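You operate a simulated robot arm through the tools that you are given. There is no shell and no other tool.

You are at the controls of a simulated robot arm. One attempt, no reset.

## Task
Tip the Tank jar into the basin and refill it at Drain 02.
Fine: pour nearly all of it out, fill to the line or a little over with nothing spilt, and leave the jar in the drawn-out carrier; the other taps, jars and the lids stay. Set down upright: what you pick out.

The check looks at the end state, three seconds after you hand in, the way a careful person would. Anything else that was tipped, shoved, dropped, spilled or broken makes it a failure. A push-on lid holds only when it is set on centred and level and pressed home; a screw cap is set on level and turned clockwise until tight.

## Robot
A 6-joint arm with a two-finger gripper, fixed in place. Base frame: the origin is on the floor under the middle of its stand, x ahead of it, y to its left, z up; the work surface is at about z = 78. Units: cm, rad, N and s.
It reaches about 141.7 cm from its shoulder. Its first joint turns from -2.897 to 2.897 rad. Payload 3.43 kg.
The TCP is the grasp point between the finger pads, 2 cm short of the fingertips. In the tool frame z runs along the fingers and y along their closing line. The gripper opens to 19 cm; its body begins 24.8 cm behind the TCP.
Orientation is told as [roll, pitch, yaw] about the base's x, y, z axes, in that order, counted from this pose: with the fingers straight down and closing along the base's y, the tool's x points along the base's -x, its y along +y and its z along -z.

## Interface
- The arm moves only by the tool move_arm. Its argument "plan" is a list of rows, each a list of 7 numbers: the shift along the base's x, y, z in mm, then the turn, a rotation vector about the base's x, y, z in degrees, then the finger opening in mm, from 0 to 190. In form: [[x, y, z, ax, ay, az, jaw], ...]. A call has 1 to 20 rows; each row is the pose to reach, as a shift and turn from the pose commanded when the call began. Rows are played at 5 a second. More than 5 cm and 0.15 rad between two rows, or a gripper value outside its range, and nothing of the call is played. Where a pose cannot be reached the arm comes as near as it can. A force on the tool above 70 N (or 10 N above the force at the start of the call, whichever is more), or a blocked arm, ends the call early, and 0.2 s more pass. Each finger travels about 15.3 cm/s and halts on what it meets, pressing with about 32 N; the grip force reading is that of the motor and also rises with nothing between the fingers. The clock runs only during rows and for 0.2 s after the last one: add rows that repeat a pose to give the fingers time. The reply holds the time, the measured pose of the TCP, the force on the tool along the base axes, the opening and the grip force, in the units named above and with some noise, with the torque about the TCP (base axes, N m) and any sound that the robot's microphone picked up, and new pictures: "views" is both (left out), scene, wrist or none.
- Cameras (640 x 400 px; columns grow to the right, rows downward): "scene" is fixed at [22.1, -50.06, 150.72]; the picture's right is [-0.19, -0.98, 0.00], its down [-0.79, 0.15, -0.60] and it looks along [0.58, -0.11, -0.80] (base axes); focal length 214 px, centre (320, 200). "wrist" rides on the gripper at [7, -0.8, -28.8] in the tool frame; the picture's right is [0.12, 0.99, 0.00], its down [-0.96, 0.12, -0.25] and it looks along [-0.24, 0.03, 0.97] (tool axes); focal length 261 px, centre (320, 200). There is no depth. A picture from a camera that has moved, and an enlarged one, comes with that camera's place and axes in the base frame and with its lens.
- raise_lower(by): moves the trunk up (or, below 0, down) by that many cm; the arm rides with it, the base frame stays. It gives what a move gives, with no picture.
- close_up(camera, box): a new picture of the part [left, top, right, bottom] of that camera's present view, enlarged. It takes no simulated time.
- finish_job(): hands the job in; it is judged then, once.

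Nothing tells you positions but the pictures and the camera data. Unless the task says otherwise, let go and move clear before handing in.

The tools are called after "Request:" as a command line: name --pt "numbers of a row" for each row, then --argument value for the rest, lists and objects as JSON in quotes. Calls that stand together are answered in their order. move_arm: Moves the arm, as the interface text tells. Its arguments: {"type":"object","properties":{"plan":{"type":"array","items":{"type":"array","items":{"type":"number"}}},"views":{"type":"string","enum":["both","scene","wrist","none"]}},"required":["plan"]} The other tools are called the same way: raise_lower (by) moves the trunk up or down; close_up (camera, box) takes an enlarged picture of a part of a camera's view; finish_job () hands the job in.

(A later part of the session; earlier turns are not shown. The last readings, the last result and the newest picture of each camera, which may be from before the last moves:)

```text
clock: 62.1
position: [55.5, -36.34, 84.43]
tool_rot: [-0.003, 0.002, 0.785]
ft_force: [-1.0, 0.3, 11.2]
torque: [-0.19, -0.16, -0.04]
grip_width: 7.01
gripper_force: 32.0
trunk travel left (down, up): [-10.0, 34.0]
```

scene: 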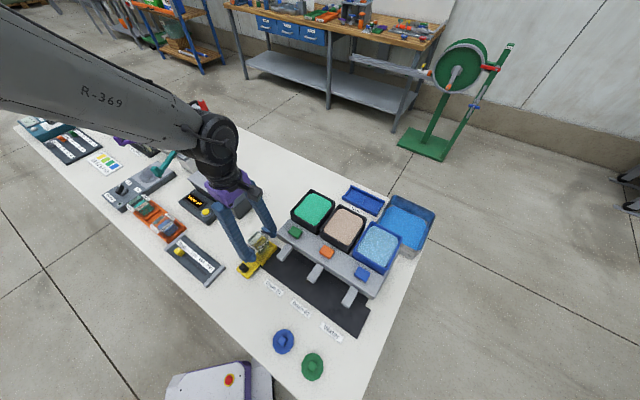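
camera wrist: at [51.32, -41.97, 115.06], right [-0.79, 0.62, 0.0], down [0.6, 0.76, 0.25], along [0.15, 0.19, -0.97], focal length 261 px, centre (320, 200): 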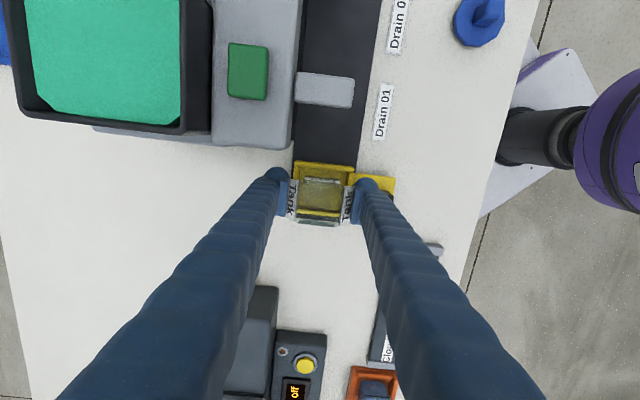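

Request:
close_up --camera "scene" --box '[240, 225, 280, 265]'

Request:
close_up --camera "wrist" --box '[255, 130, 395, 230]'

```text
10.00 times, centred on (260, 245) of scene
camera zoom: at [22.1, -50.06, 150.72], right [-0.19, -0.98, 0.0], down [-0.79, 0.15, -0.6], along [0.58, -0.11, -0.8], focal length 2145 px, centre (920, -250)
```

zoom: 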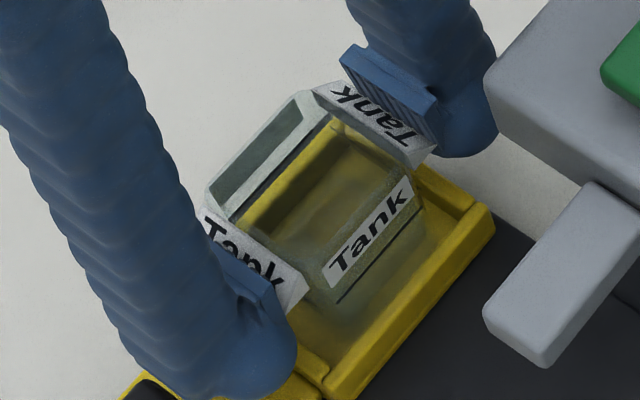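

```text
4.00 times, centred on (325, 180) of wrist
camera zoom: at [51.18, -41.89, 113.24], right [-0.79, 0.62, 0.0], down [0.6, 0.76, 0.25], along [0.15, 0.19, -0.97], focal length 1043 px, centre (300, 280)
```

zoom: 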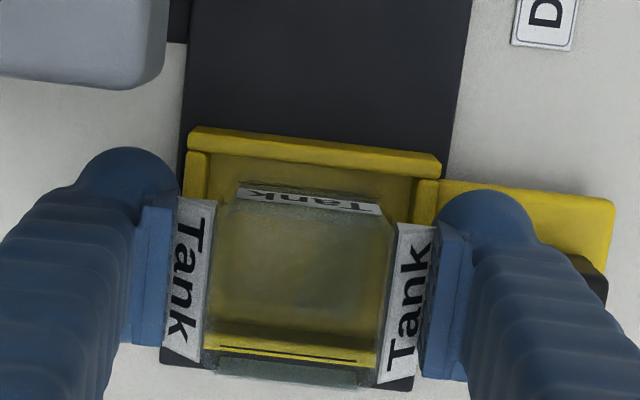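

The jar is seated on the tray floor, with 11 N of contact force. I'll relieve the preload, open just enough, and lift straight off.

Request:
move_arm --pt "0 0 1 0 0 0 42" --pt "0 0 1 0 0 0 70" --pt "0 0 1 0 0 0 72" --pt "0 0 1 0 0 0 74" --pt "0 0 1 0 0 0 76" --pt "0 0 1 0 0 0 76" --views "none"

Request:
close_up --camera "wrist" --box '[255, 130, 395, 230]'

Request:
close_up --camera "scene" --box '[235, 225, 285, 280]'

```text
clock: 63.5
position: [55.72, -36.45, 84.53]
tool_rot: [-0.002, 0.003, 0.787]
ft_force: [0.3, -0.1, -0.2]
torque: [0.01, -0.01, 0.0]
grip_width: 7.6
gripper_force: 0.0
trunk travel left (down, up): [-10.0, 34.0]
```

```text
4.00 times, centred on (325, 180) of wrist
camera zoom: at [51.22, -41.95, 113.24], right [-0.79, 0.62, 0.0], down [0.6, 0.76, 0.25], along [0.15, 0.19, -0.97], focal length 1043 px, centre (300, 280)
```

zoom: 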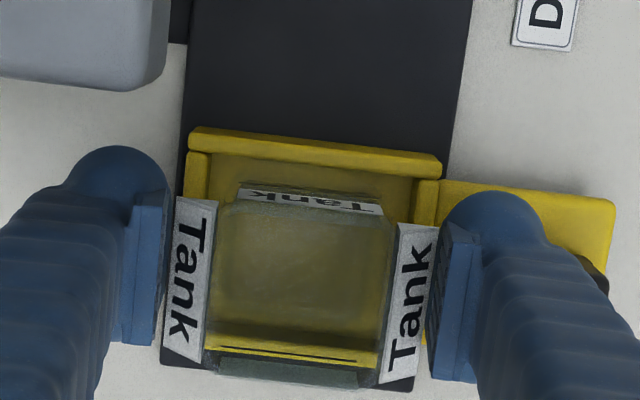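

```text
7.27 times, centred on (260, 252) of scene
camera zoom: at [22.1, -50.06, 150.72], right [-0.19, -0.98, 0.0], down [-0.79, 0.15, -0.6], along [0.58, -0.11, -0.8], focal length 1560 px, centre (756, -182)
```

zoom: 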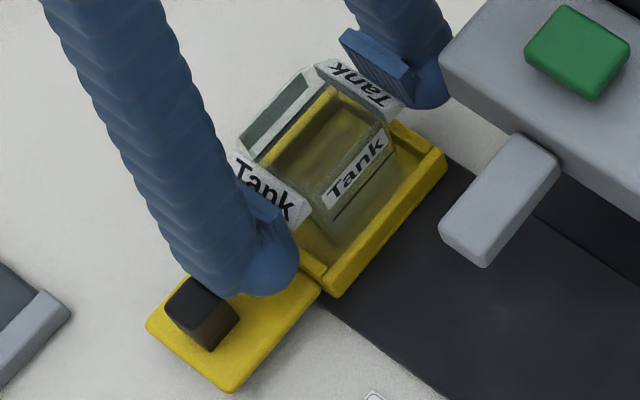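

Released with no side force. Lifting straight up.

Request:
move_arm --pt "0 0 4 0 0 0 76" --pt "0 0 10 0 0 0 76" --pt "0 0 20 0 0 0 76" --pt "0 0 35 0 0 0 76" --pt "0 0 55 0 0 0 76" --pt "0 0 85 0 0 0 76" --pt "0 0 120 0 0 0 76" --pt "0 0 150 0 0 0 76" --pt "0 0 150 0 0 0 76"

Request:
close_up --camera "wrist" --box '[255, 80, 435, 230]'

Request:
close_up --camera "scene" --box '[235, 225, 285, 280]'

```text
clock: 65.5
position: [55.68, -36.5, 99.52]
tool_rot: [-0.001, 0.002, 0.786]
ft_force: [-0.7, 0.5, 0.5]
torque: [-0.05, 0.0, 0.0]
grip_width: 7.61
gripper_force: 0.0
trunk travel left (down, up): [-10.0, 34.0]
camera wrist: at [51.18, -42.05, 128.34], right [-0.79, 0.62, 0.0], down [0.6, 0.76, 0.25], along [0.15, 0.19, -0.97], focal length 261 px, centre (320, 200)
```

scene: 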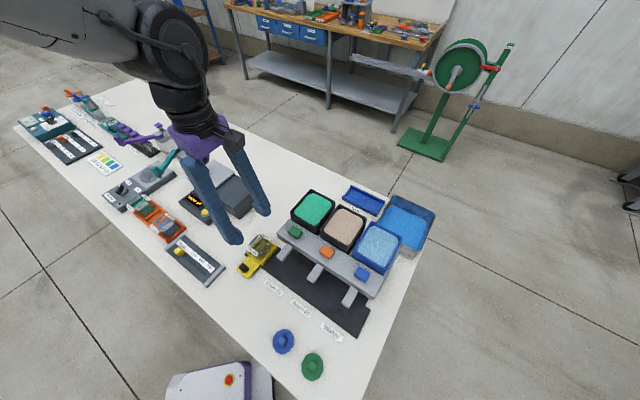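
wrist: 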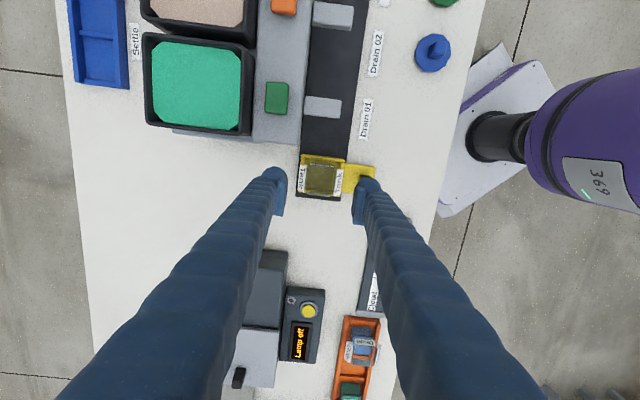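

```text
2.67 times, centred on (345, 155) of wrist
camera zoom: at [51.18, -42.05, 128.34], right [-0.79, 0.62, 0.0], down [0.6, 0.76, 0.25], along [0.15, 0.19, -0.97], focal length 695 px, centre (253, 320)
```

zoom: 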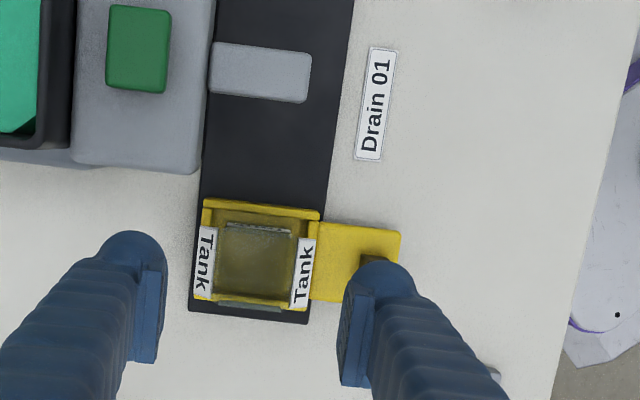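

```text
7.27 times, centred on (260, 252) of scene
camera zoom: at [22.1, -50.06, 150.72], right [-0.19, -0.98, 0.0], down [-0.79, 0.15, -0.6], along [0.58, -0.11, -0.8], focal length 1560 px, centre (756, -182)
```

zoom: 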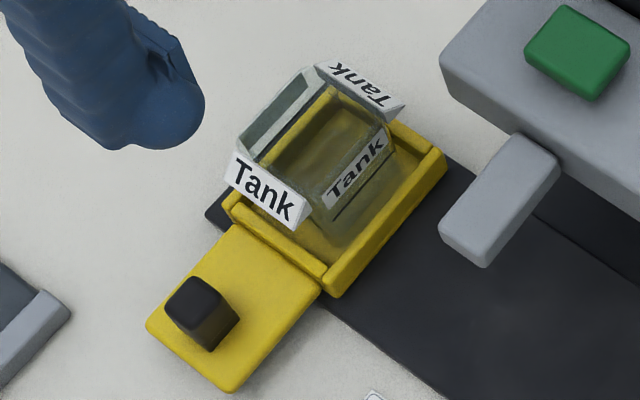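

The jar is standing upright in the tray. Next I'll turn the gripper 90° and hover over the black knob to check alignment.

Request:
move_arm --pt "-5 5 0 0 0 -8.2 76" --pt "-11 11 0 0 0 -16.4 76" --pt "-16 16 0 0 0 -24.6 70" --pt "-22 22 0 0 0 -32.8 65" --pt "-27 27 0 0 0 -41 60" --pt "-32 33 0 0 0 -49.2 55" --pt "-38 38 0 0 0 -57.4 50" --pt "-43 44 0 0 0 -65.6 45" --pt "-48 49 0 0 0 -73.8 45" --pt "-54 55 -20 0 0 -82 45" --pt "-59 60 -45 0 0 -90 45" --pt "-59 60 -45 0 0 -90 45"

Request:
close_up --camera "wrist" --box '[250, 130, 410, 290]'

Request:
close_up --camera "scene" --box '[225, 215, 295, 285]'

```text
clock: 68.1
position: [49.74, -30.32, 95.08]
tool_rot: [-0.003, 0.002, -0.787]
ft_force: [0.3, 0.0, -0.1]
torque: [0.0, -0.03, -0.01]
grip_width: 4.5
gripper_force: 0.0
trunk travel left (down, up): [-10.0, 34.0]
camera wrist: at [44.2, -25.88, 123.75], right [0.62, 0.79, 0.0], down [0.76, -0.6, 0.25], along [0.19, -0.15, -0.97], focal length 261 px, centre (320, 200)
```

scene: 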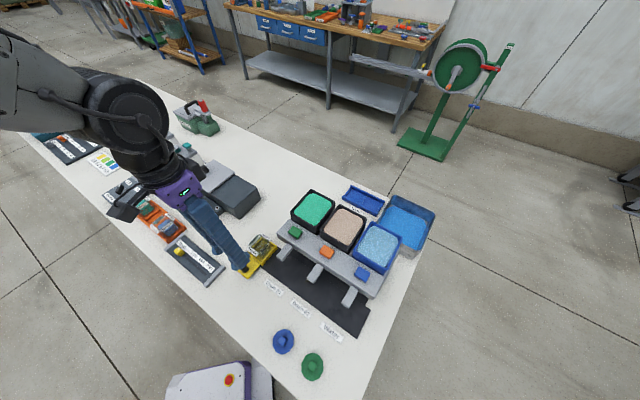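
wrist: 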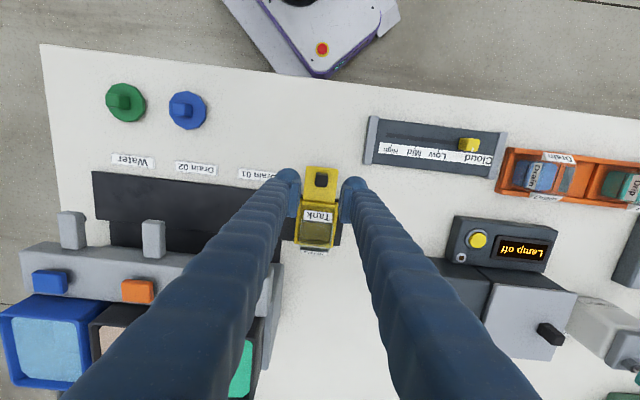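

```text
2.50 times, centred on (330, 210) of wrist
camera zoom: at [44.2, -25.88, 123.75], right [0.62, 0.79, 0.0], down [0.76, -0.6, 0.25], along [0.19, -0.15, -0.97], focal length 652 px, centre (295, 175)
```

zoom: 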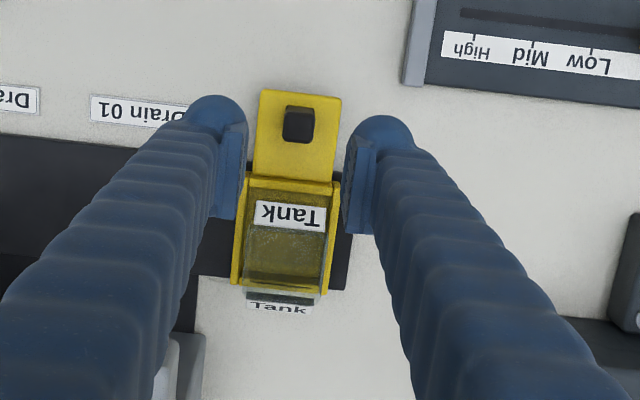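

```text
5.71 times, centred on (260, 250) of scene
camera zoom: at [22.1, -50.06, 150.72], right [-0.19, -0.98, 0.0], down [-0.79, 0.15, -0.6], along [0.58, -0.11, -0.8], focal length 1226 px, centre (663, -86)
```

zoom: 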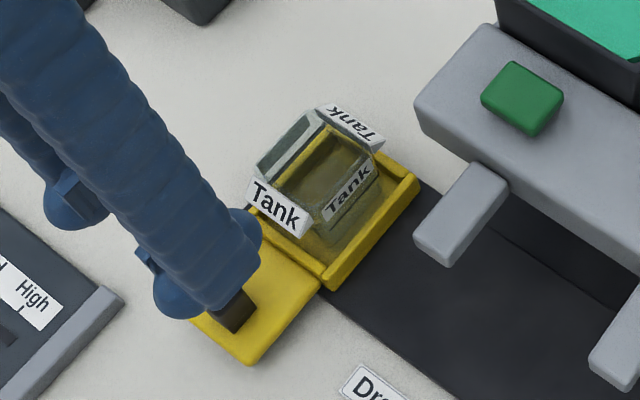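

Request:
move_arm --pt "1 1 -30 0 0 0 45" --pt "1.5 1.5 -65 0 0 0 45" --pt "1.5 1.5 -95 0 0 0 45" --pt "1.5 1.5 -112 0 0 0 45" --pt "1.5 1.5 -121 0 0 0 45" --pt "1.5 1.5 -121 0 0 0 45"

Request:
close_up --camera "wrist" --box '[250, 110, 410, 290]'

Request:
close_up --camera "scene" --box '[225, 225, 285, 285]'

```text
clock: 69.5
position: [50.1, -30.22, 82.89]
tool_rot: [-0.003, 0.001, -0.786]
ft_force: [-1.0, -0.9, -0.1]
torque: [-0.01, -0.01, 0.0]
grip_width: 4.49
gripper_force: 0.0
trunk travel left (down, up): [-10.0, 34.0]
camera wrist: at [44.52, -25.83, 111.63], right [0.62, 0.79, 0.0], down [0.76, -0.6, 0.25], along [0.19, -0.15, -0.97], focal length 261 px, centre (320, 200)
```

scene: 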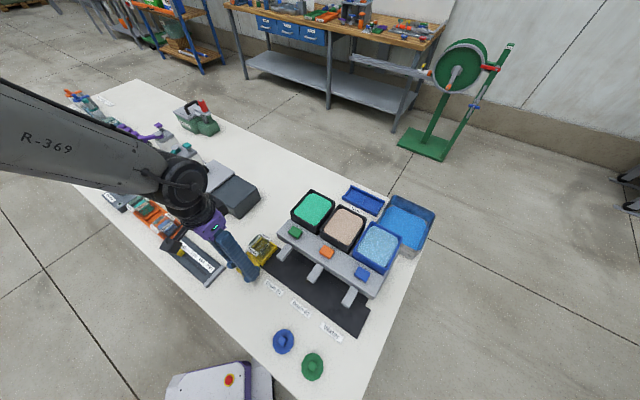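
wrist: 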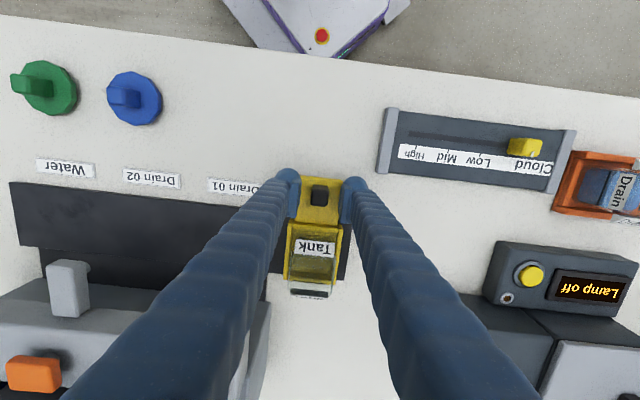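

```text
2.22 times, centred on (330, 200) of wrist
camera zoom: at [44.52, -25.83, 111.63], right [0.62, 0.79, 0.0], down [0.76, -0.6, 0.25], along [0.19, -0.15, -0.97], focal length 579 px, centre (298, 200)
```

zoom: 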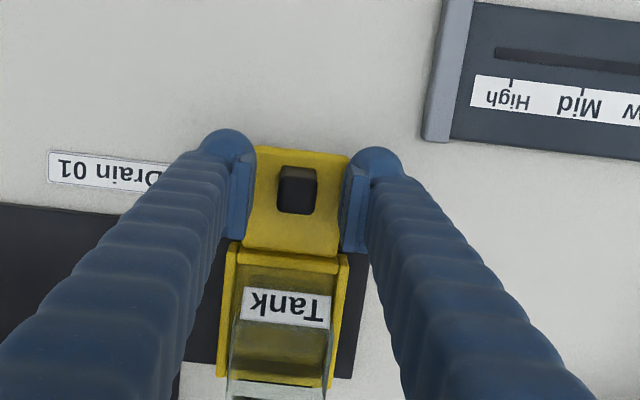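

```text
6.67 times, centred on (255, 255) of scene
camera zoom: at [22.1, -50.06, 150.72], right [-0.19, -0.98, 0.0], down [-0.79, 0.15, -0.6], along [0.58, -0.11, -0.8], focal length 1430 px, centre (753, -167)
```

zoom: 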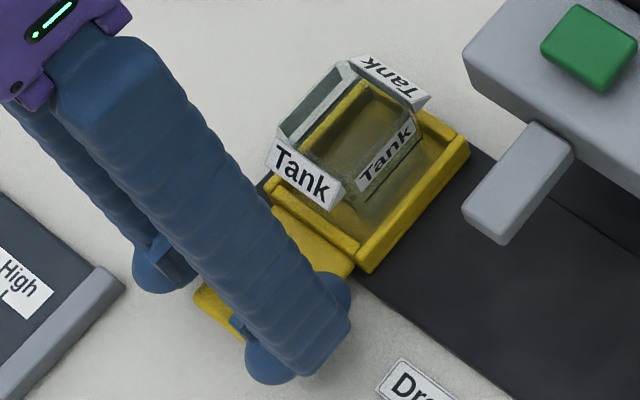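

The knob sits between the pads. I'll close on it gently.

Request:
move_arm --pt "0 0 0 0 0 0 38" --pt "0 0 0 0 0 0 32" --pt "0 0 0 0 0 0 27" --pt "0 0 0 0 0 0 23" --pt "0 0 0 0 0 0 20" --pt "0 0 0 0 0 0 17" --pt "0 0 0 0 0 0 14" --pt "0 0 0 0 0 0 14" --views "wrist"

Request:
close_up --camera "wrist" --box '[250, 110, 410, 290]'

```text
clock: 71.3
position: [50.07, -30.28, 82.88]
tool_rot: [-0.002, 0.002, -0.786]
ft_force: [-0.7, -1.3, -1.6]
torque: [-0.04, -0.01, 0.06]
grip_width: 1.86
gripper_force: 45.0
trunk travel left (down, up): [-10.0, 34.0]
camera wrist: at [44.51, -25.84, 111.64], right [0.62, 0.79, 0.0], down [0.76, -0.6, 0.25], along [0.19, -0.15, -0.97], focal length 261 px, centre (320, 200)
```

wrist: 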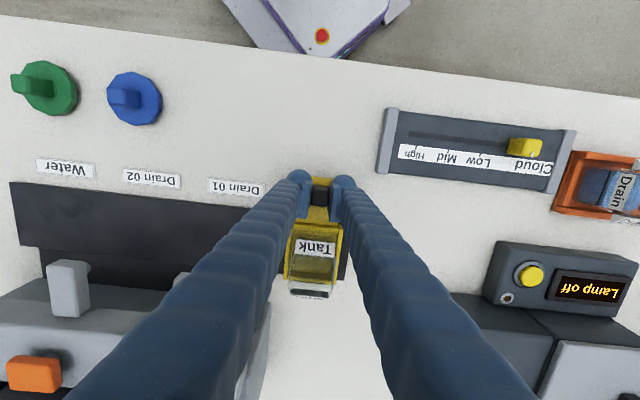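

```text
2.22 times, centred on (330, 200) of wrist
camera zoom: at [44.51, -25.84, 111.64], right [0.62, 0.79, 0.0], down [0.76, -0.6, 0.25], along [0.19, -0.15, -0.97], focal length 579 px, centre (298, 200)
```

zoom: 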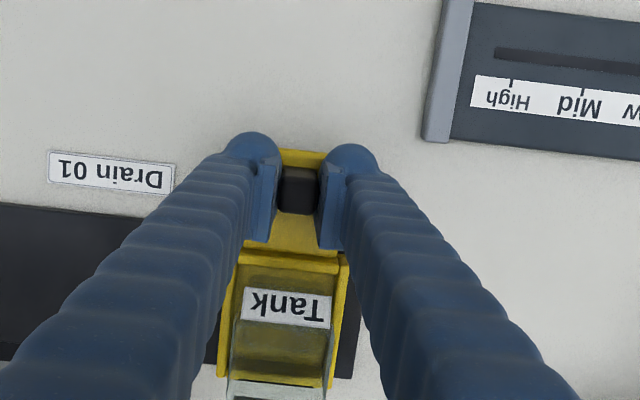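

I have the knob at 1.86 cm. I'll slide the carrier slowly along the track towards the taps, watching the forces.

Request:
move_arm --pt "-1 -1 0 0 0 0 14" --pt "-3 -3 0 0 0 0 14" --pt "-7 -7 0 0 0 0 14" --pt "-12 -12 0 0 0 0 14" --pt "-17 -17 0 0 0 0 14" --pt "-22 -22 0 0 0 0 14" --pt "-27 -27 0 0 0 0 14" --pt "-32 -32 0 0 0 0 14" --pt "-36 -36 0 0 0 0 14" --pt "-39 -39 0 0 0 0 14" --pt "-40 -40 0 0 0 0 14"

Request:
close_up --camera "wrist" --box '[250, 110, 410, 290]'

Request:
close_up --camera "scene" --box '[235, 220, 325, 300]'

```text
clock: 73.7
position: [45.88, -34.43, 82.87]
tool_rot: [-0.003, -0.001, -0.786]
ft_force: [10.5, -11.3, 12.6]
torque: [0.19, 0.19, 0.01]
grip_width: 1.89
gripper_force: 45.2
trunk travel left (down, up): [-10.0, 34.0]
camera wrist: at [40.35, -29.9, 111.63], right [0.62, 0.79, 0.0], down [0.76, -0.6, 0.25], along [0.19, -0.16, -0.97], focal length 261 px, centre (320, 200)
```

scene: 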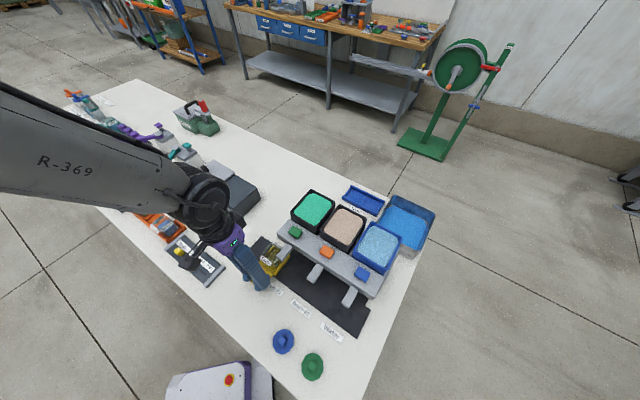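
wrist: 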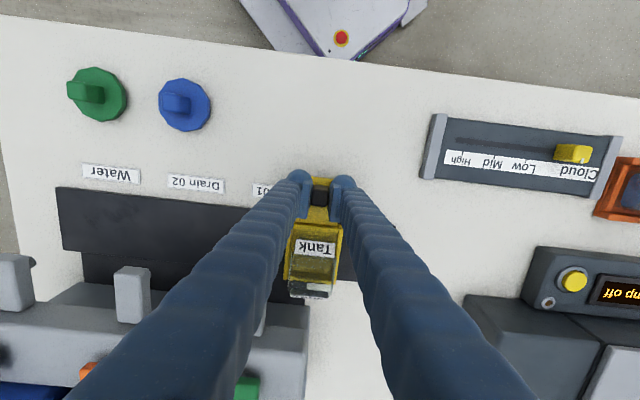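

```text
2.22 times, centred on (330, 200) of wrist
camera zoom: at [40.35, -29.9, 111.63], right [0.62, 0.79, 0.0], down [0.76, -0.6, 0.25], along [0.19, -0.16, -0.97], focal length 579 px, centre (298, 200)
```

zoom: 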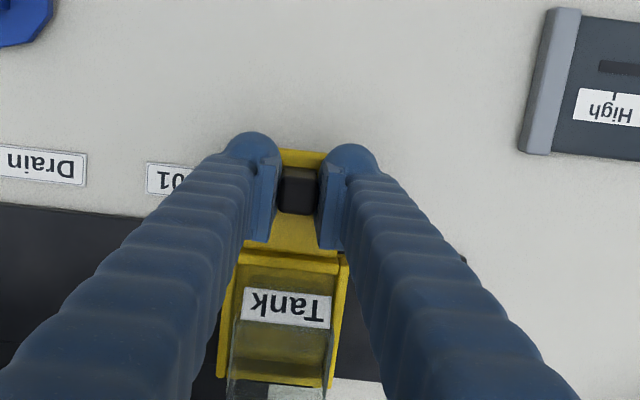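

```text
5.00 times, centred on (280, 260) of scene
camera zoom: at [22.1, -50.06, 150.72], right [-0.19, -0.98, 0.0], down [-0.79, 0.15, -0.6], along [0.58, -0.11, -0.8], focal length 1072 px, centre (520, -100)
```

zoom: 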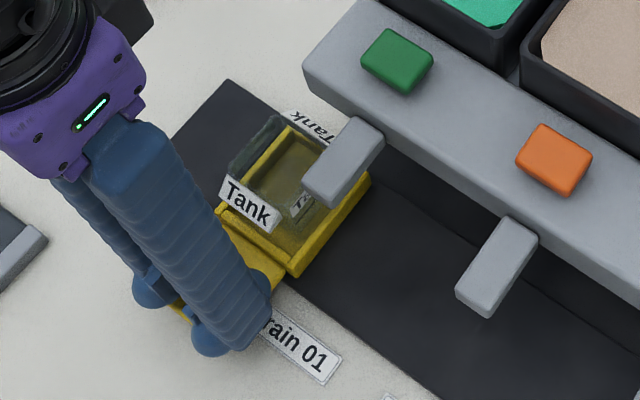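

The carrier slides freely; the side and vertical force is just slight misalignment with the track. I'll loosen the grip so the fingers only straddle the knob, then keep pushing towards Drain 02.

Request:
move_arm --pt "0 0 0 0 0 0 21" --pt "0 0 0.5 0 0 0 21" --pt "-2 -2.5 0.5 0 0 0 21" --pt "-5 -5.5 0.5 0 0 0 21" --pt "-9 -10 0.5 0 0 0 21" --pt "-14 -15 0.5 0 0 0 21" --pt "-20 -21 0.5 0 0 0 21" --pt "-26 -27 0.5 0 0 0 21" --pt "-32 -33 0.5 0 0 0 21" --pt "-38 -39.5 0.5 0 0 0 21" --pt "-44 -45.5 0.5 0 0 0 21" --pt "-50 -51.5 0.5 0 0 0 21" --pt "-55 -57 0.5 0 0 0 21" --pt "-59 -61 0.5 0 0 0 21" --pt "-62 -64 0.5 0 0 0 21" --pt "-64 -66 0.5 0 0 0 21" --pt "-65 -67 0.5 0 0 0 21"

Request:
close_up --camera "wrist" --box '[250, 110, 410, 290]'

Request:
close_up --camera "scene" --box '[245, 220, 345, 310]'

```text
clock: 77.3
position: [39.47, -40.82, 82.98]
tool_rot: [-0.004, 0.002, -0.785]
ft_force: [-0.2, -0.1, -0.5]
torque: [0.04, -0.02, 0.0]
grip_width: 2.1
gripper_force: 0.1
trunk travel left (down, up): [-10.0, 34.0]
camera wrist: at [33.84, -36.45, 111.75], right [0.62, 0.79, 0.0], down [0.76, -0.6, 0.25], along [0.19, -0.15, -0.97], focal length 261 px, centre (320, 200)
```

scene: 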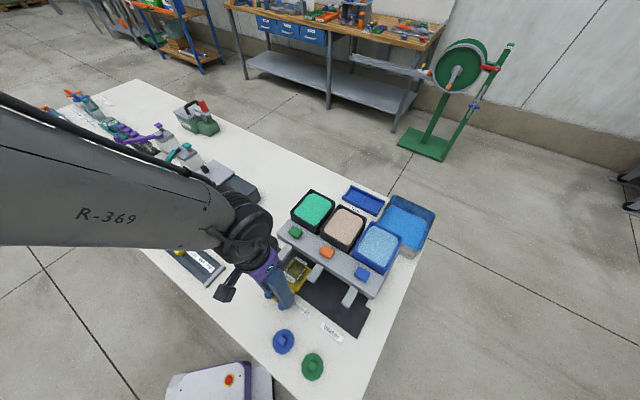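
wrist: 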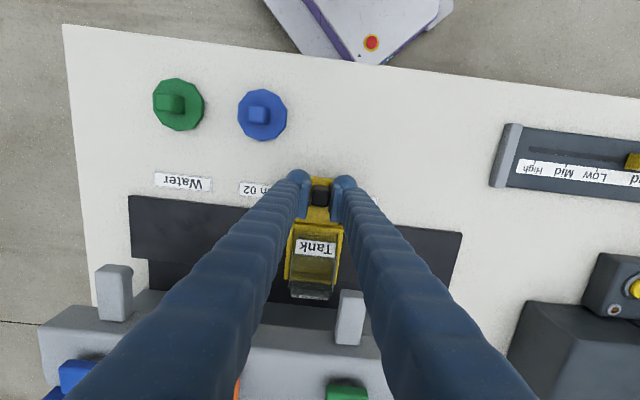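

```text
2.22 times, centred on (330, 200) of wrist
camera zoom: at [33.84, -36.45, 111.75], right [0.62, 0.79, 0.0], down [0.76, -0.6, 0.25], along [0.19, -0.15, -0.97], focal length 579 px, centre (298, 200)
```

zoom: 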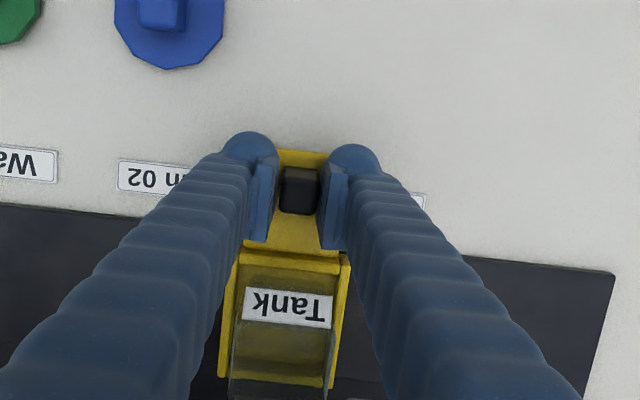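

```text
4.44 times, centred on (295, 265) of scene
camera zoom: at [22.1, -50.06, 150.72], right [-0.19, -0.98, 0.0], down [-0.79, 0.15, -0.6], along [0.58, -0.11, -0.8], focal length 953 px, centre (431, -89)
```

zoom: 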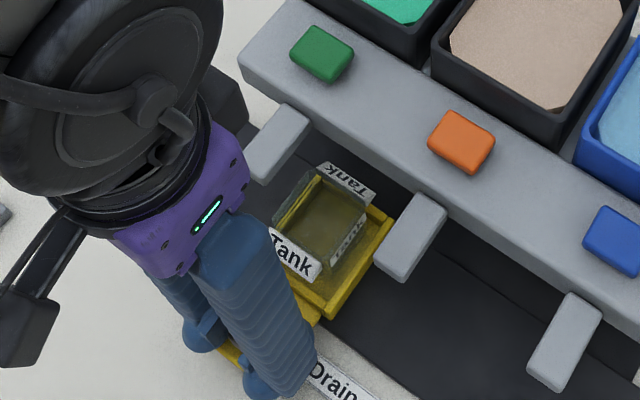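

Request:
move_arm --pt "-1 -1 0 0 0 0 21" --pt "-3 -3 0 0 0 0 21" --pt "-7 -7 0 0 0 0 21" --pt "-12 -12 0 0 0 0 21" --pt "-18 -18.3 0 0 0 0 21" --pt "-24 -24.5 0 0 0 0 21" --pt "-30 -30.7 0 0 0 0 21" --pt "-35 -36 0 0 0 0 21" --pt "-40 -41 0 0 0 0 21" --pt "-44 -45 0 0 0 0 21" --pt "-46.5 -47.7 0 0 0 0 21" --pt "-47.9 -49.3 0 0 0 0 21" --pt "-47.9 -49.3 0 0 0 0 21"

Request:
close_up --camera "wrist" --box '[250, 110, 410, 290]'

Request:
close_up --camera "scene" --box '[275, 230, 365, 310]'

```text
clock: 80.1
position: [34.69, -45.82, 83.01]
tool_rot: [-0.004, 0.002, -0.787]
ft_force: [0.3, 0.4, -1.1]
torque: [-0.01, 0.01, 0.0]
grip_width: 2.1
gripper_force: 0.2
trunk travel left (down, up): [-10.0, 34.0]
camera wrist: at [29.01, -41.42, 111.73], right [0.62, 0.79, 0.0], down [0.76, -0.6, 0.25], along [0.19, -0.15, -0.97], focal length 261 px, centre (320, 200)
```

scene: 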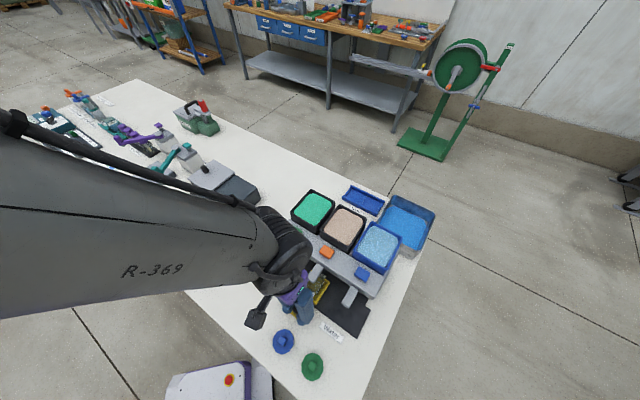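
wrist: 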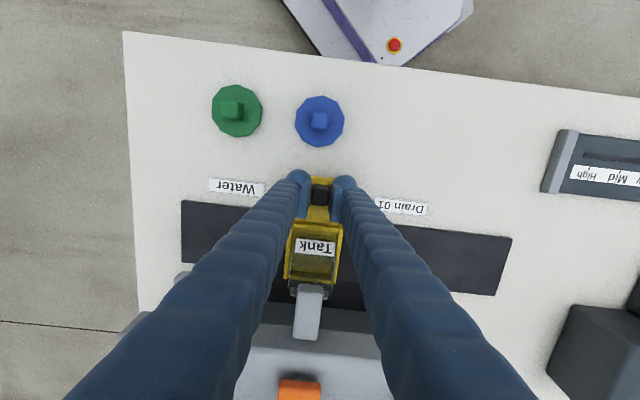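

```text
2.22 times, centred on (330, 200) of wrist
camera zoom: at [29.01, -41.42, 111.73], right [0.62, 0.79, 0.0], down [0.76, -0.6, 0.25], along [0.19, -0.15, -0.97], focal length 579 px, centre (298, 200)
```

zoom: 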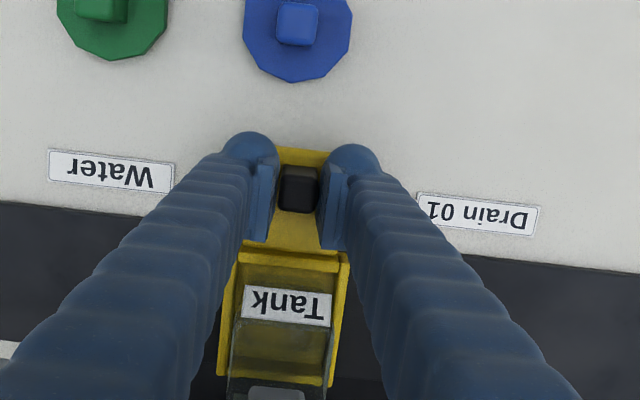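

```text
5.00 times, centred on (320, 270) of scene
camera zoom: at [22.1, -50.06, 150.72], right [-0.19, -0.98, 0.0], down [-0.79, 0.15, -0.6], along [0.58, -0.11, -0.8], focal length 1072 px, centre (320, -150)
```

zoom: 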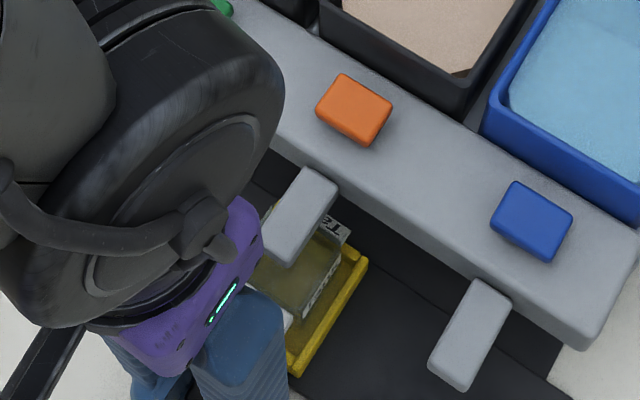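

Request:
close_up --camera "wrist" --box '[265, 215, 365, 345]'

```text
3.08 times, centred on (315, 280) of wrist
camera zoom: at [29.01, -41.42, 111.73], right [0.62, 0.79, 0.0], down [0.76, -0.6, 0.25], along [0.19, -0.15, -0.97], focal length 802 px, centre (335, -46)
```

zoom: 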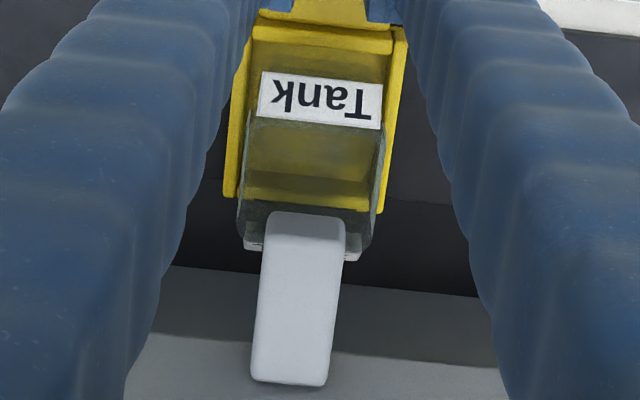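

The carrier is at Drain 02 and the jar centre is within 2 mm of the spout line. I'll open slightly, lift off the knob and look at the spout and jar with the arm clear.

Request:
move_arm --pt "0 0 0 0 0 0 28" --pt "0 0 5 0 0 0 30" --pt "0 0 20 0 0 0 30" --pt "0 0 50 0 0 0 30" --pt "0 0 90 0 0 0 30" --pt "0 0 130 0 0 0 30" --pt "10 30 160 0 0 0 30" --pt "30 70 180 0 0 0 30" --pt "50 110 200 0 0 0 20" --pt "70 150 220 0 0 0 10" --pt "90 190 230 0 0 0 0" --pt "110 230 240 0 0 0 0" --pt "110 230 240 0 0 0 0"

Request:
close_up --camera "scene" --box '[280, 230, 370, 310]'

Request:
close_up --camera "scene" --box '[295, 255, 335, 295]'

Request:
close_up --camera "wrist" --box '[200, 0, 440, 150]'

```text
clock: 82.9
position: [45.8, -22.87, 107.06]
tool_rot: [-0.003, 0.0, -0.785]
ft_force: [0.6, 0.4, 0.6]
torque: [-0.12, 0.01, -0.03]
grip_width: 0.0
gripper_force: 32.0
trunk travel left (down, up): [-10.0, 34.0]
camera wrist: at [40.2, -18.43, 135.75], right [0.62, 0.79, 0.0], down [0.76, -0.6, 0.25], along [0.19, -0.15, -0.97], focal length 261 px, centre (320, 200)
```

scene: 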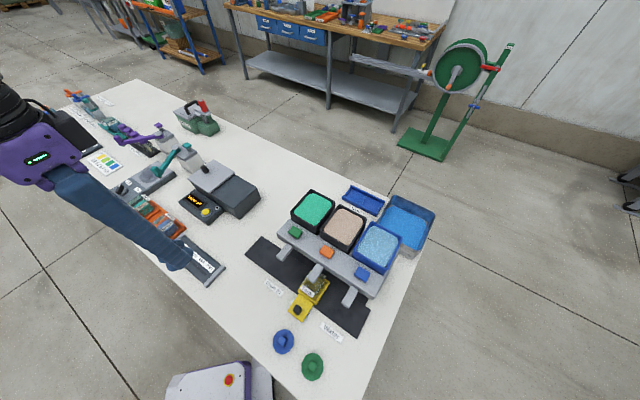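
wrist: 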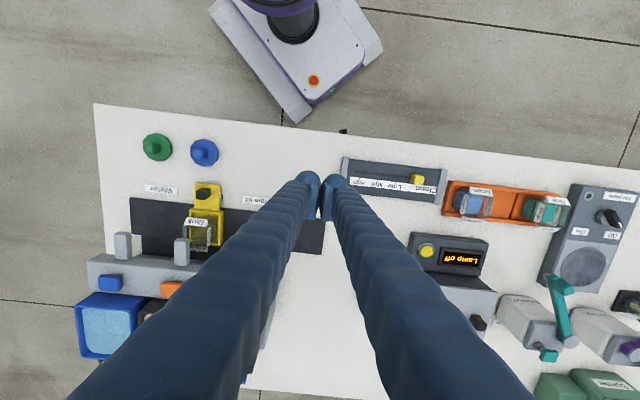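

```text
5.00 times, centred on (325, 270) of scene
camera zoom: at [22.1, -50.06, 150.72], right [-0.19, -0.98, 0.0], down [-0.79, 0.15, -0.6], along [0.58, -0.11, -0.8], focal length 1072 px, centre (295, -150)
```

zoom: 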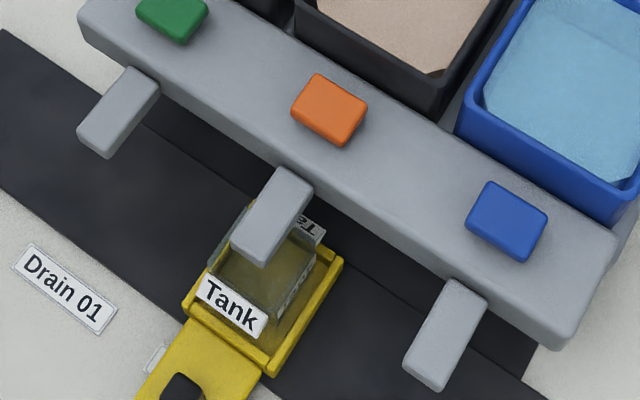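

```text
10.00 times, centred on (315, 275) of scene
camera zoom: at [22.1, -50.06, 150.72], right [-0.19, -0.98, 0.0], down [-0.79, 0.15, -0.6], along [0.58, -0.11, -0.8], focal length 2145 px, centre (370, -550)
```

zoom: 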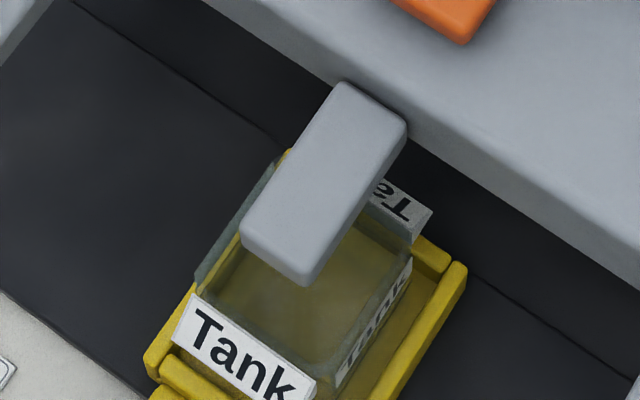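

```text
2.67 times, centred on (320, 75) of wrist
camera zoom: at [40.2, -18.43, 135.75], right [0.62, 0.79, 0.0], down [0.76, -0.6, 0.25], along [0.19, -0.15, -0.97], focal length 695 px, centre (320, 533)
```

zoom: 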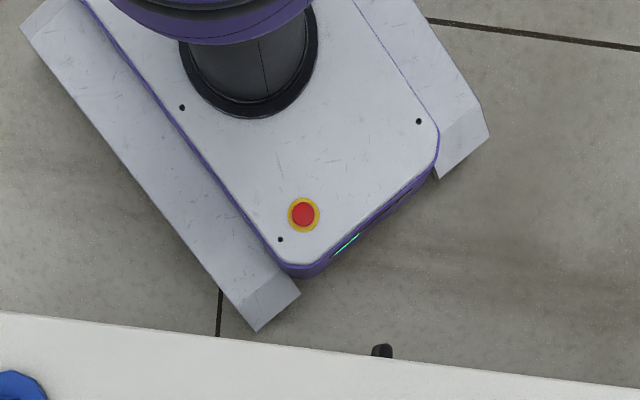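

Request:
close_up --camera "wrist" --box '[165, 170, 245, 270]'

Request:
close_up --camera "wrist" --box '[100, 220, 150, 270]'

Request:
close_up --camera "scene" --box '[335, 280, 365, 312]'

```text
4.00 times, centred on (205, 220) of wrist
camera zoom: at [40.2, -18.43, 135.75], right [0.62, 0.79, 0.0], down [0.76, -0.6, 0.25], along [0.19, -0.15, -0.97], focal length 1043 px, centre (780, 120)
```

zoom: 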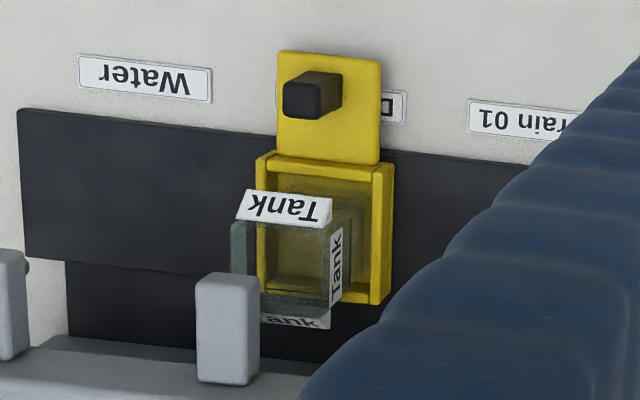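

```text
8.00 times, centred on (125, 245) of wrist
camera zoom: at [40.2, -18.43, 135.75], right [0.62, 0.79, 0.0], down [0.76, -0.6, 0.25], along [0.19, -0.15, -0.97], focal length 2085 px, centre (1880, -160)
```

zoom: 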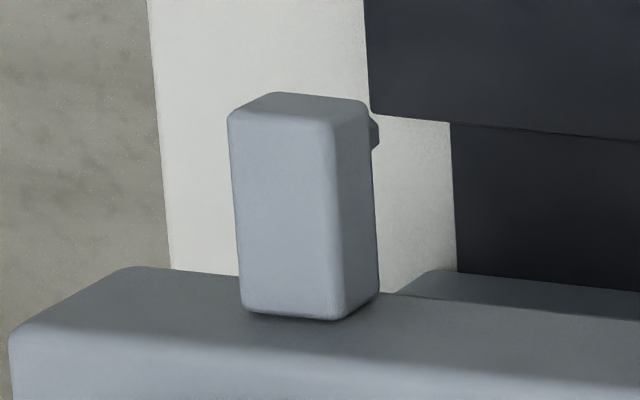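

```text
12.50 times, centred on (350, 296) of scene
camera zoom: at [22.1, -50.06, 150.72], right [-0.19, -0.98, 0.0], down [-0.79, 0.15, -0.6], along [0.58, -0.11, -0.8], focal length 2681 px, centre (-55, -1000)
```

zoom: 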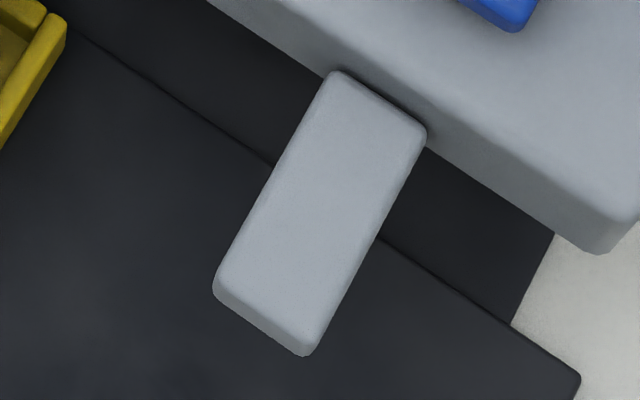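

The jar is under the Drain 02 spout, with the nozzle near v ≈ 64.5, inside the jar mouth. Now I'll bring one closed fingertip above the orange button.

Request:
move_arm --pt "0 -15 0 0 0 0 0" --pt "1 -50 0 0 0 0 0" --pt "2 -95 0 0 0 0 0" --pt "3 -140 0 0 0 0 0" --pt "4 -185 0 0 0 0 0" --pt "5 -230 0 0 0 0 0" --pt "6 -270 0 0 0 0 0" --pt "7 -300 0 0 0 0 0" --pt "8 -317 0 0 0 0 0" --pt "8 -322 -20 0 0 0 0" --pt "8 -322 -50 0 0 0 0" --pt "8 -322 -75 0 0 0 0" --pt "8 -322 -75 0 0 0 0"

Request:
close_up --camera "wrist" --box '[240, 80, 400, 240]'

Request:
close_up --camera "scene" --box '[280, 210, 370, 300]'

```text
clock: 85.7
position: [46.37, -55.16, 99.41]
tool_rot: [-0.004, 0.002, -0.784]
ft_force: [-0.7, 0.2, -0.3]
torque: [0.05, 0.01, -0.03]
grip_width: 0.0
gripper_force: 32.0
trunk travel left (down, up): [-10.0, 34.0]
camera wrist: at [40.89, -50.6, 128.03], right [0.62, 0.79, 0.0], down [0.76, -0.6, 0.25], along [0.19, -0.15, -0.97], focal length 261 px, centre (320, 200)
```

scene: 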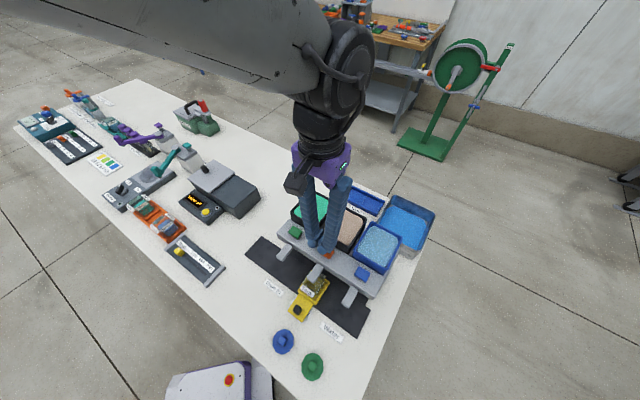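
wrist: 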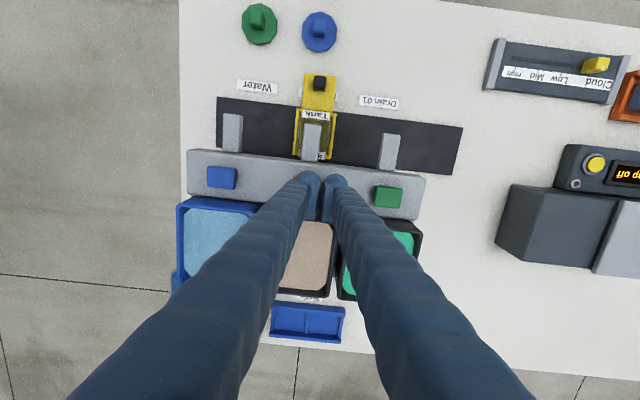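

```text
2.50 times, centred on (320, 160) of wrist
camera zoom: at [40.89, -50.6, 128.03], right [0.62, 0.79, 0.0], down [0.76, -0.6, 0.25], along [0.19, -0.15, -0.97], focal length 652 px, centre (320, 300)
```

zoom: 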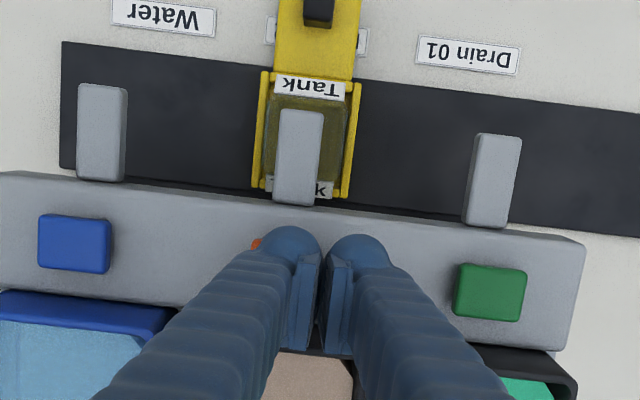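

```text
4.44 times, centred on (325, 255) of scene
camera zoom: at [22.1, -50.06, 150.72], right [-0.19, -0.98, 0.0], down [-0.79, 0.15, -0.6], along [0.58, -0.11, -0.8], focal length 953 px, centre (298, -44)
```

zoom: 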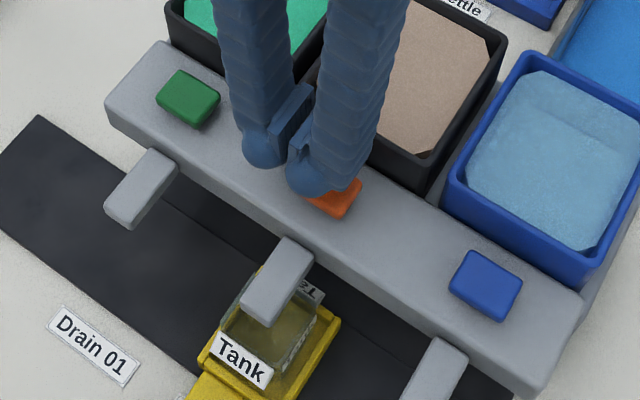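

The fingertip lines up with the orange button's centre. I'll descend to find contact.

Request:
move_arm --pt "0 0 -12 0 0 0 0" --pt "0 0 -22 0 0 0 0" --pt "0 0 -24 0 0 0 0" --views "none"

Request:
move_arm --pt "0 0 -2 0 0 0 0" --views "none"

Request:
close_up --camera "scene" --box '[290, 220, 350, 290]'

```text
clock: 86.5
position: [46.4, -55.18, 97.01]
tool_rot: [-0.004, 0.002, -0.786]
ft_force: [0.1, -0.7, -0.2]
torque: [-0.06, 0.03, -0.04]
grip_width: 0.0
gripper_force: 32.2
trunk travel left (down, up): [-10.0, 34.0]
```

```text
clock: 86.9
position: [46.54, -55.01, 96.96]
tool_rot: [-0.003, 0.002, -0.784]
ft_force: [-0.1, 0.8, 0.0]
torque: [-0.02, -0.03, 0.03]
grip_width: 0.01
gripper_force: 32.4
trunk travel left (down, up): [-10.0, 34.0]
```

```text
5.71 times, centred on (320, 255) of scene
camera zoom: at [22.1, -50.06, 150.72], right [-0.19, -0.98, 0.0], down [-0.79, 0.15, -0.6], along [0.58, -0.11, -0.8], focal length 1226 px, centre (320, -114)
```

zoom: 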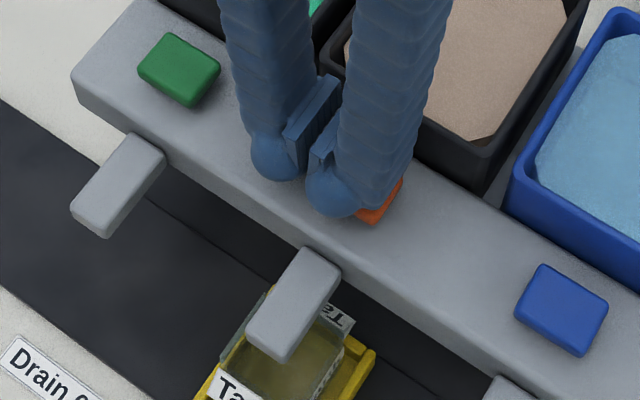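

Request:
move_arm --pt "0 0 -2 0 0 0 0" --pt "0 0 -3 0 0 0 0" --views "none"

Request:
move_arm --pt "0 0 -2 0 0 0 0" --views "none"

Request:
close_up --camera "scene" --box '[290, 220, 350, 290]'

```text
clock: 87.5
position: [46.29, -55.01, 96.66]
tool_rot: [-0.004, 0.0, -0.786]
ft_force: [-0.5, -0.3, 1.5]
torque: [-0.02, 0.02, 0.01]
grip_width: 0.0
gripper_force: 32.2
trunk travel left (down, up): [-10.0, 34.0]
```

```text
clock: 87.9
position: [46.45, -54.9, 96.34]
tool_rot: [-0.004, 0.0, -0.785]
ft_force: [0.2, -1.1, 2.2]
torque: [-0.06, 0.01, 0.01]
grip_width: 0.0
gripper_force: 32.1
trunk travel left (down, up): [-10.0, 34.0]
```

```text
5.71 times, centred on (320, 255) of scene
camera zoom: at [22.1, -50.06, 150.72], right [-0.19, -0.98, 0.0], down [-0.79, 0.15, -0.6], along [0.58, -0.11, -0.8], focal length 1226 px, centre (320, -114)
```

zoom: 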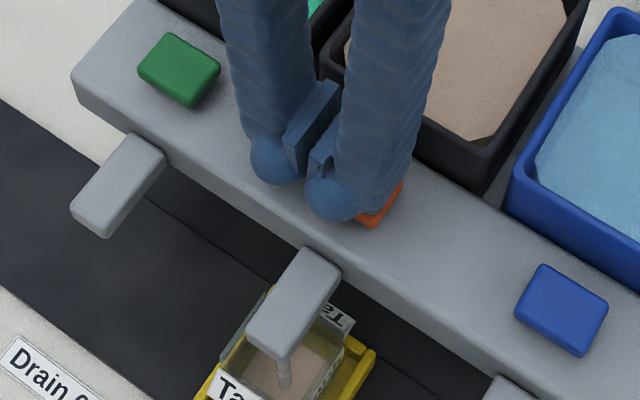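

The tap is running and beige liquid is falling into the jar. No time passes while I look, so I'll inspect the level closely.

Request:
close_up --camera "scene" --box '[295, 258, 335, 300]'

Request:
close_up --camera "wrist" --box '[290, 90, 350, 170]'

```text
9.52 times, centred on (315, 279) of scene
camera zoom: at [22.1, -50.06, 150.72], right [-0.19, -0.98, 0.0], down [-0.79, 0.15, -0.6], along [0.58, -0.11, -0.8], focal length 2043 px, centre (368, -552)
```

zoom: 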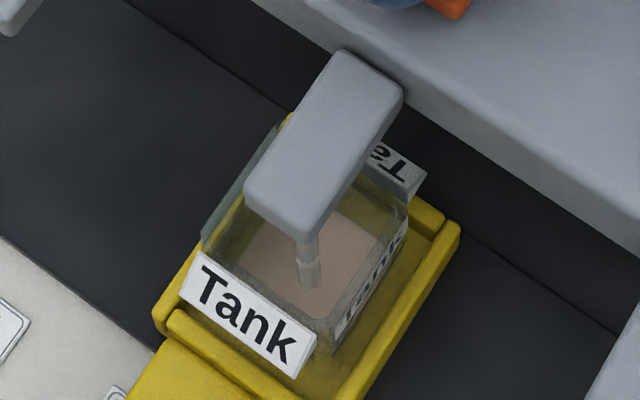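

```text
5.00 times, centred on (320, 130) of wrist
camera zoom: at [40.88, -50.57, 125.12], right [0.62, 0.79, 0.0], down [0.76, -0.6, 0.25], along [0.19, -0.15, -0.97], focal length 1303 px, centre (320, 550)
```

zoom: 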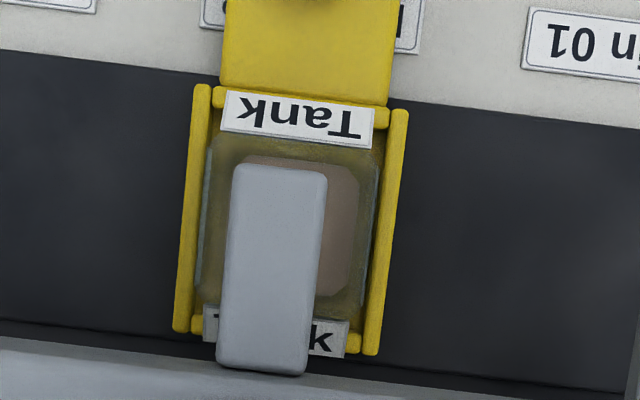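

Request:
move_arm --pt "0 0 0 0 0 0 0" --pt "0 0 0 0 0 0 0" --pt "0 0 0 0 0 0 0" --views "none"

Request:
close_up --camera "scene" --box '[295, 258, 335, 300]'

Request:
close_up --camera "wrist" --box '[290, 90, 350, 170]'

```text
clock: 88.7
position: [46.41, -55.05, 96.38]
tool_rot: [-0.005, 0.003, -0.785]
ft_force: [-0.6, -0.3, 2.1]
torque: [-0.03, 0.02, -0.01]
grip_width: 0.01
gripper_force: 32.0
trunk travel left (down, up): [-10.0, 34.0]
```

```text
9.52 times, centred on (315, 279) of scene
camera zoom: at [22.1, -50.06, 150.72], right [-0.19, -0.98, 0.0], down [-0.79, 0.15, -0.6], along [0.58, -0.11, -0.8], focal length 2043 px, centre (368, -552)
```

zoom: 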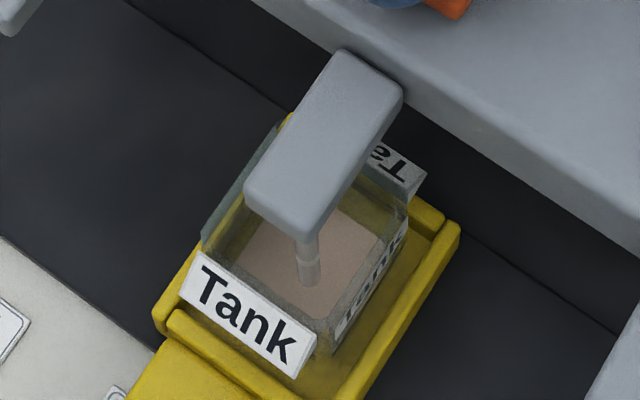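

```text
5.00 times, centred on (320, 130) of wrist
camera zoom: at [40.88, -50.57, 125.12], right [0.62, 0.79, 0.0], down [0.76, -0.6, 0.25], along [0.19, -0.15, -0.97], focal length 1303 px, centre (320, 550)
```

zoom: 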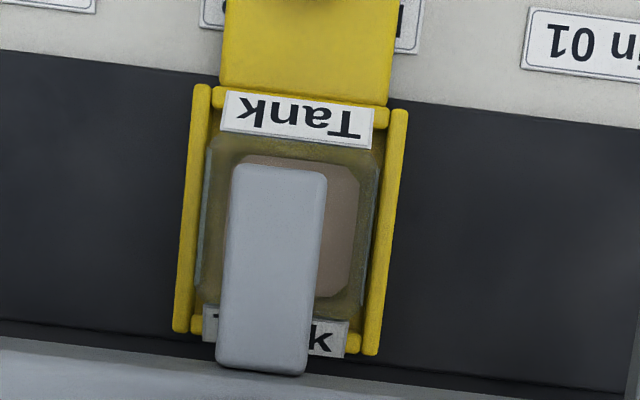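

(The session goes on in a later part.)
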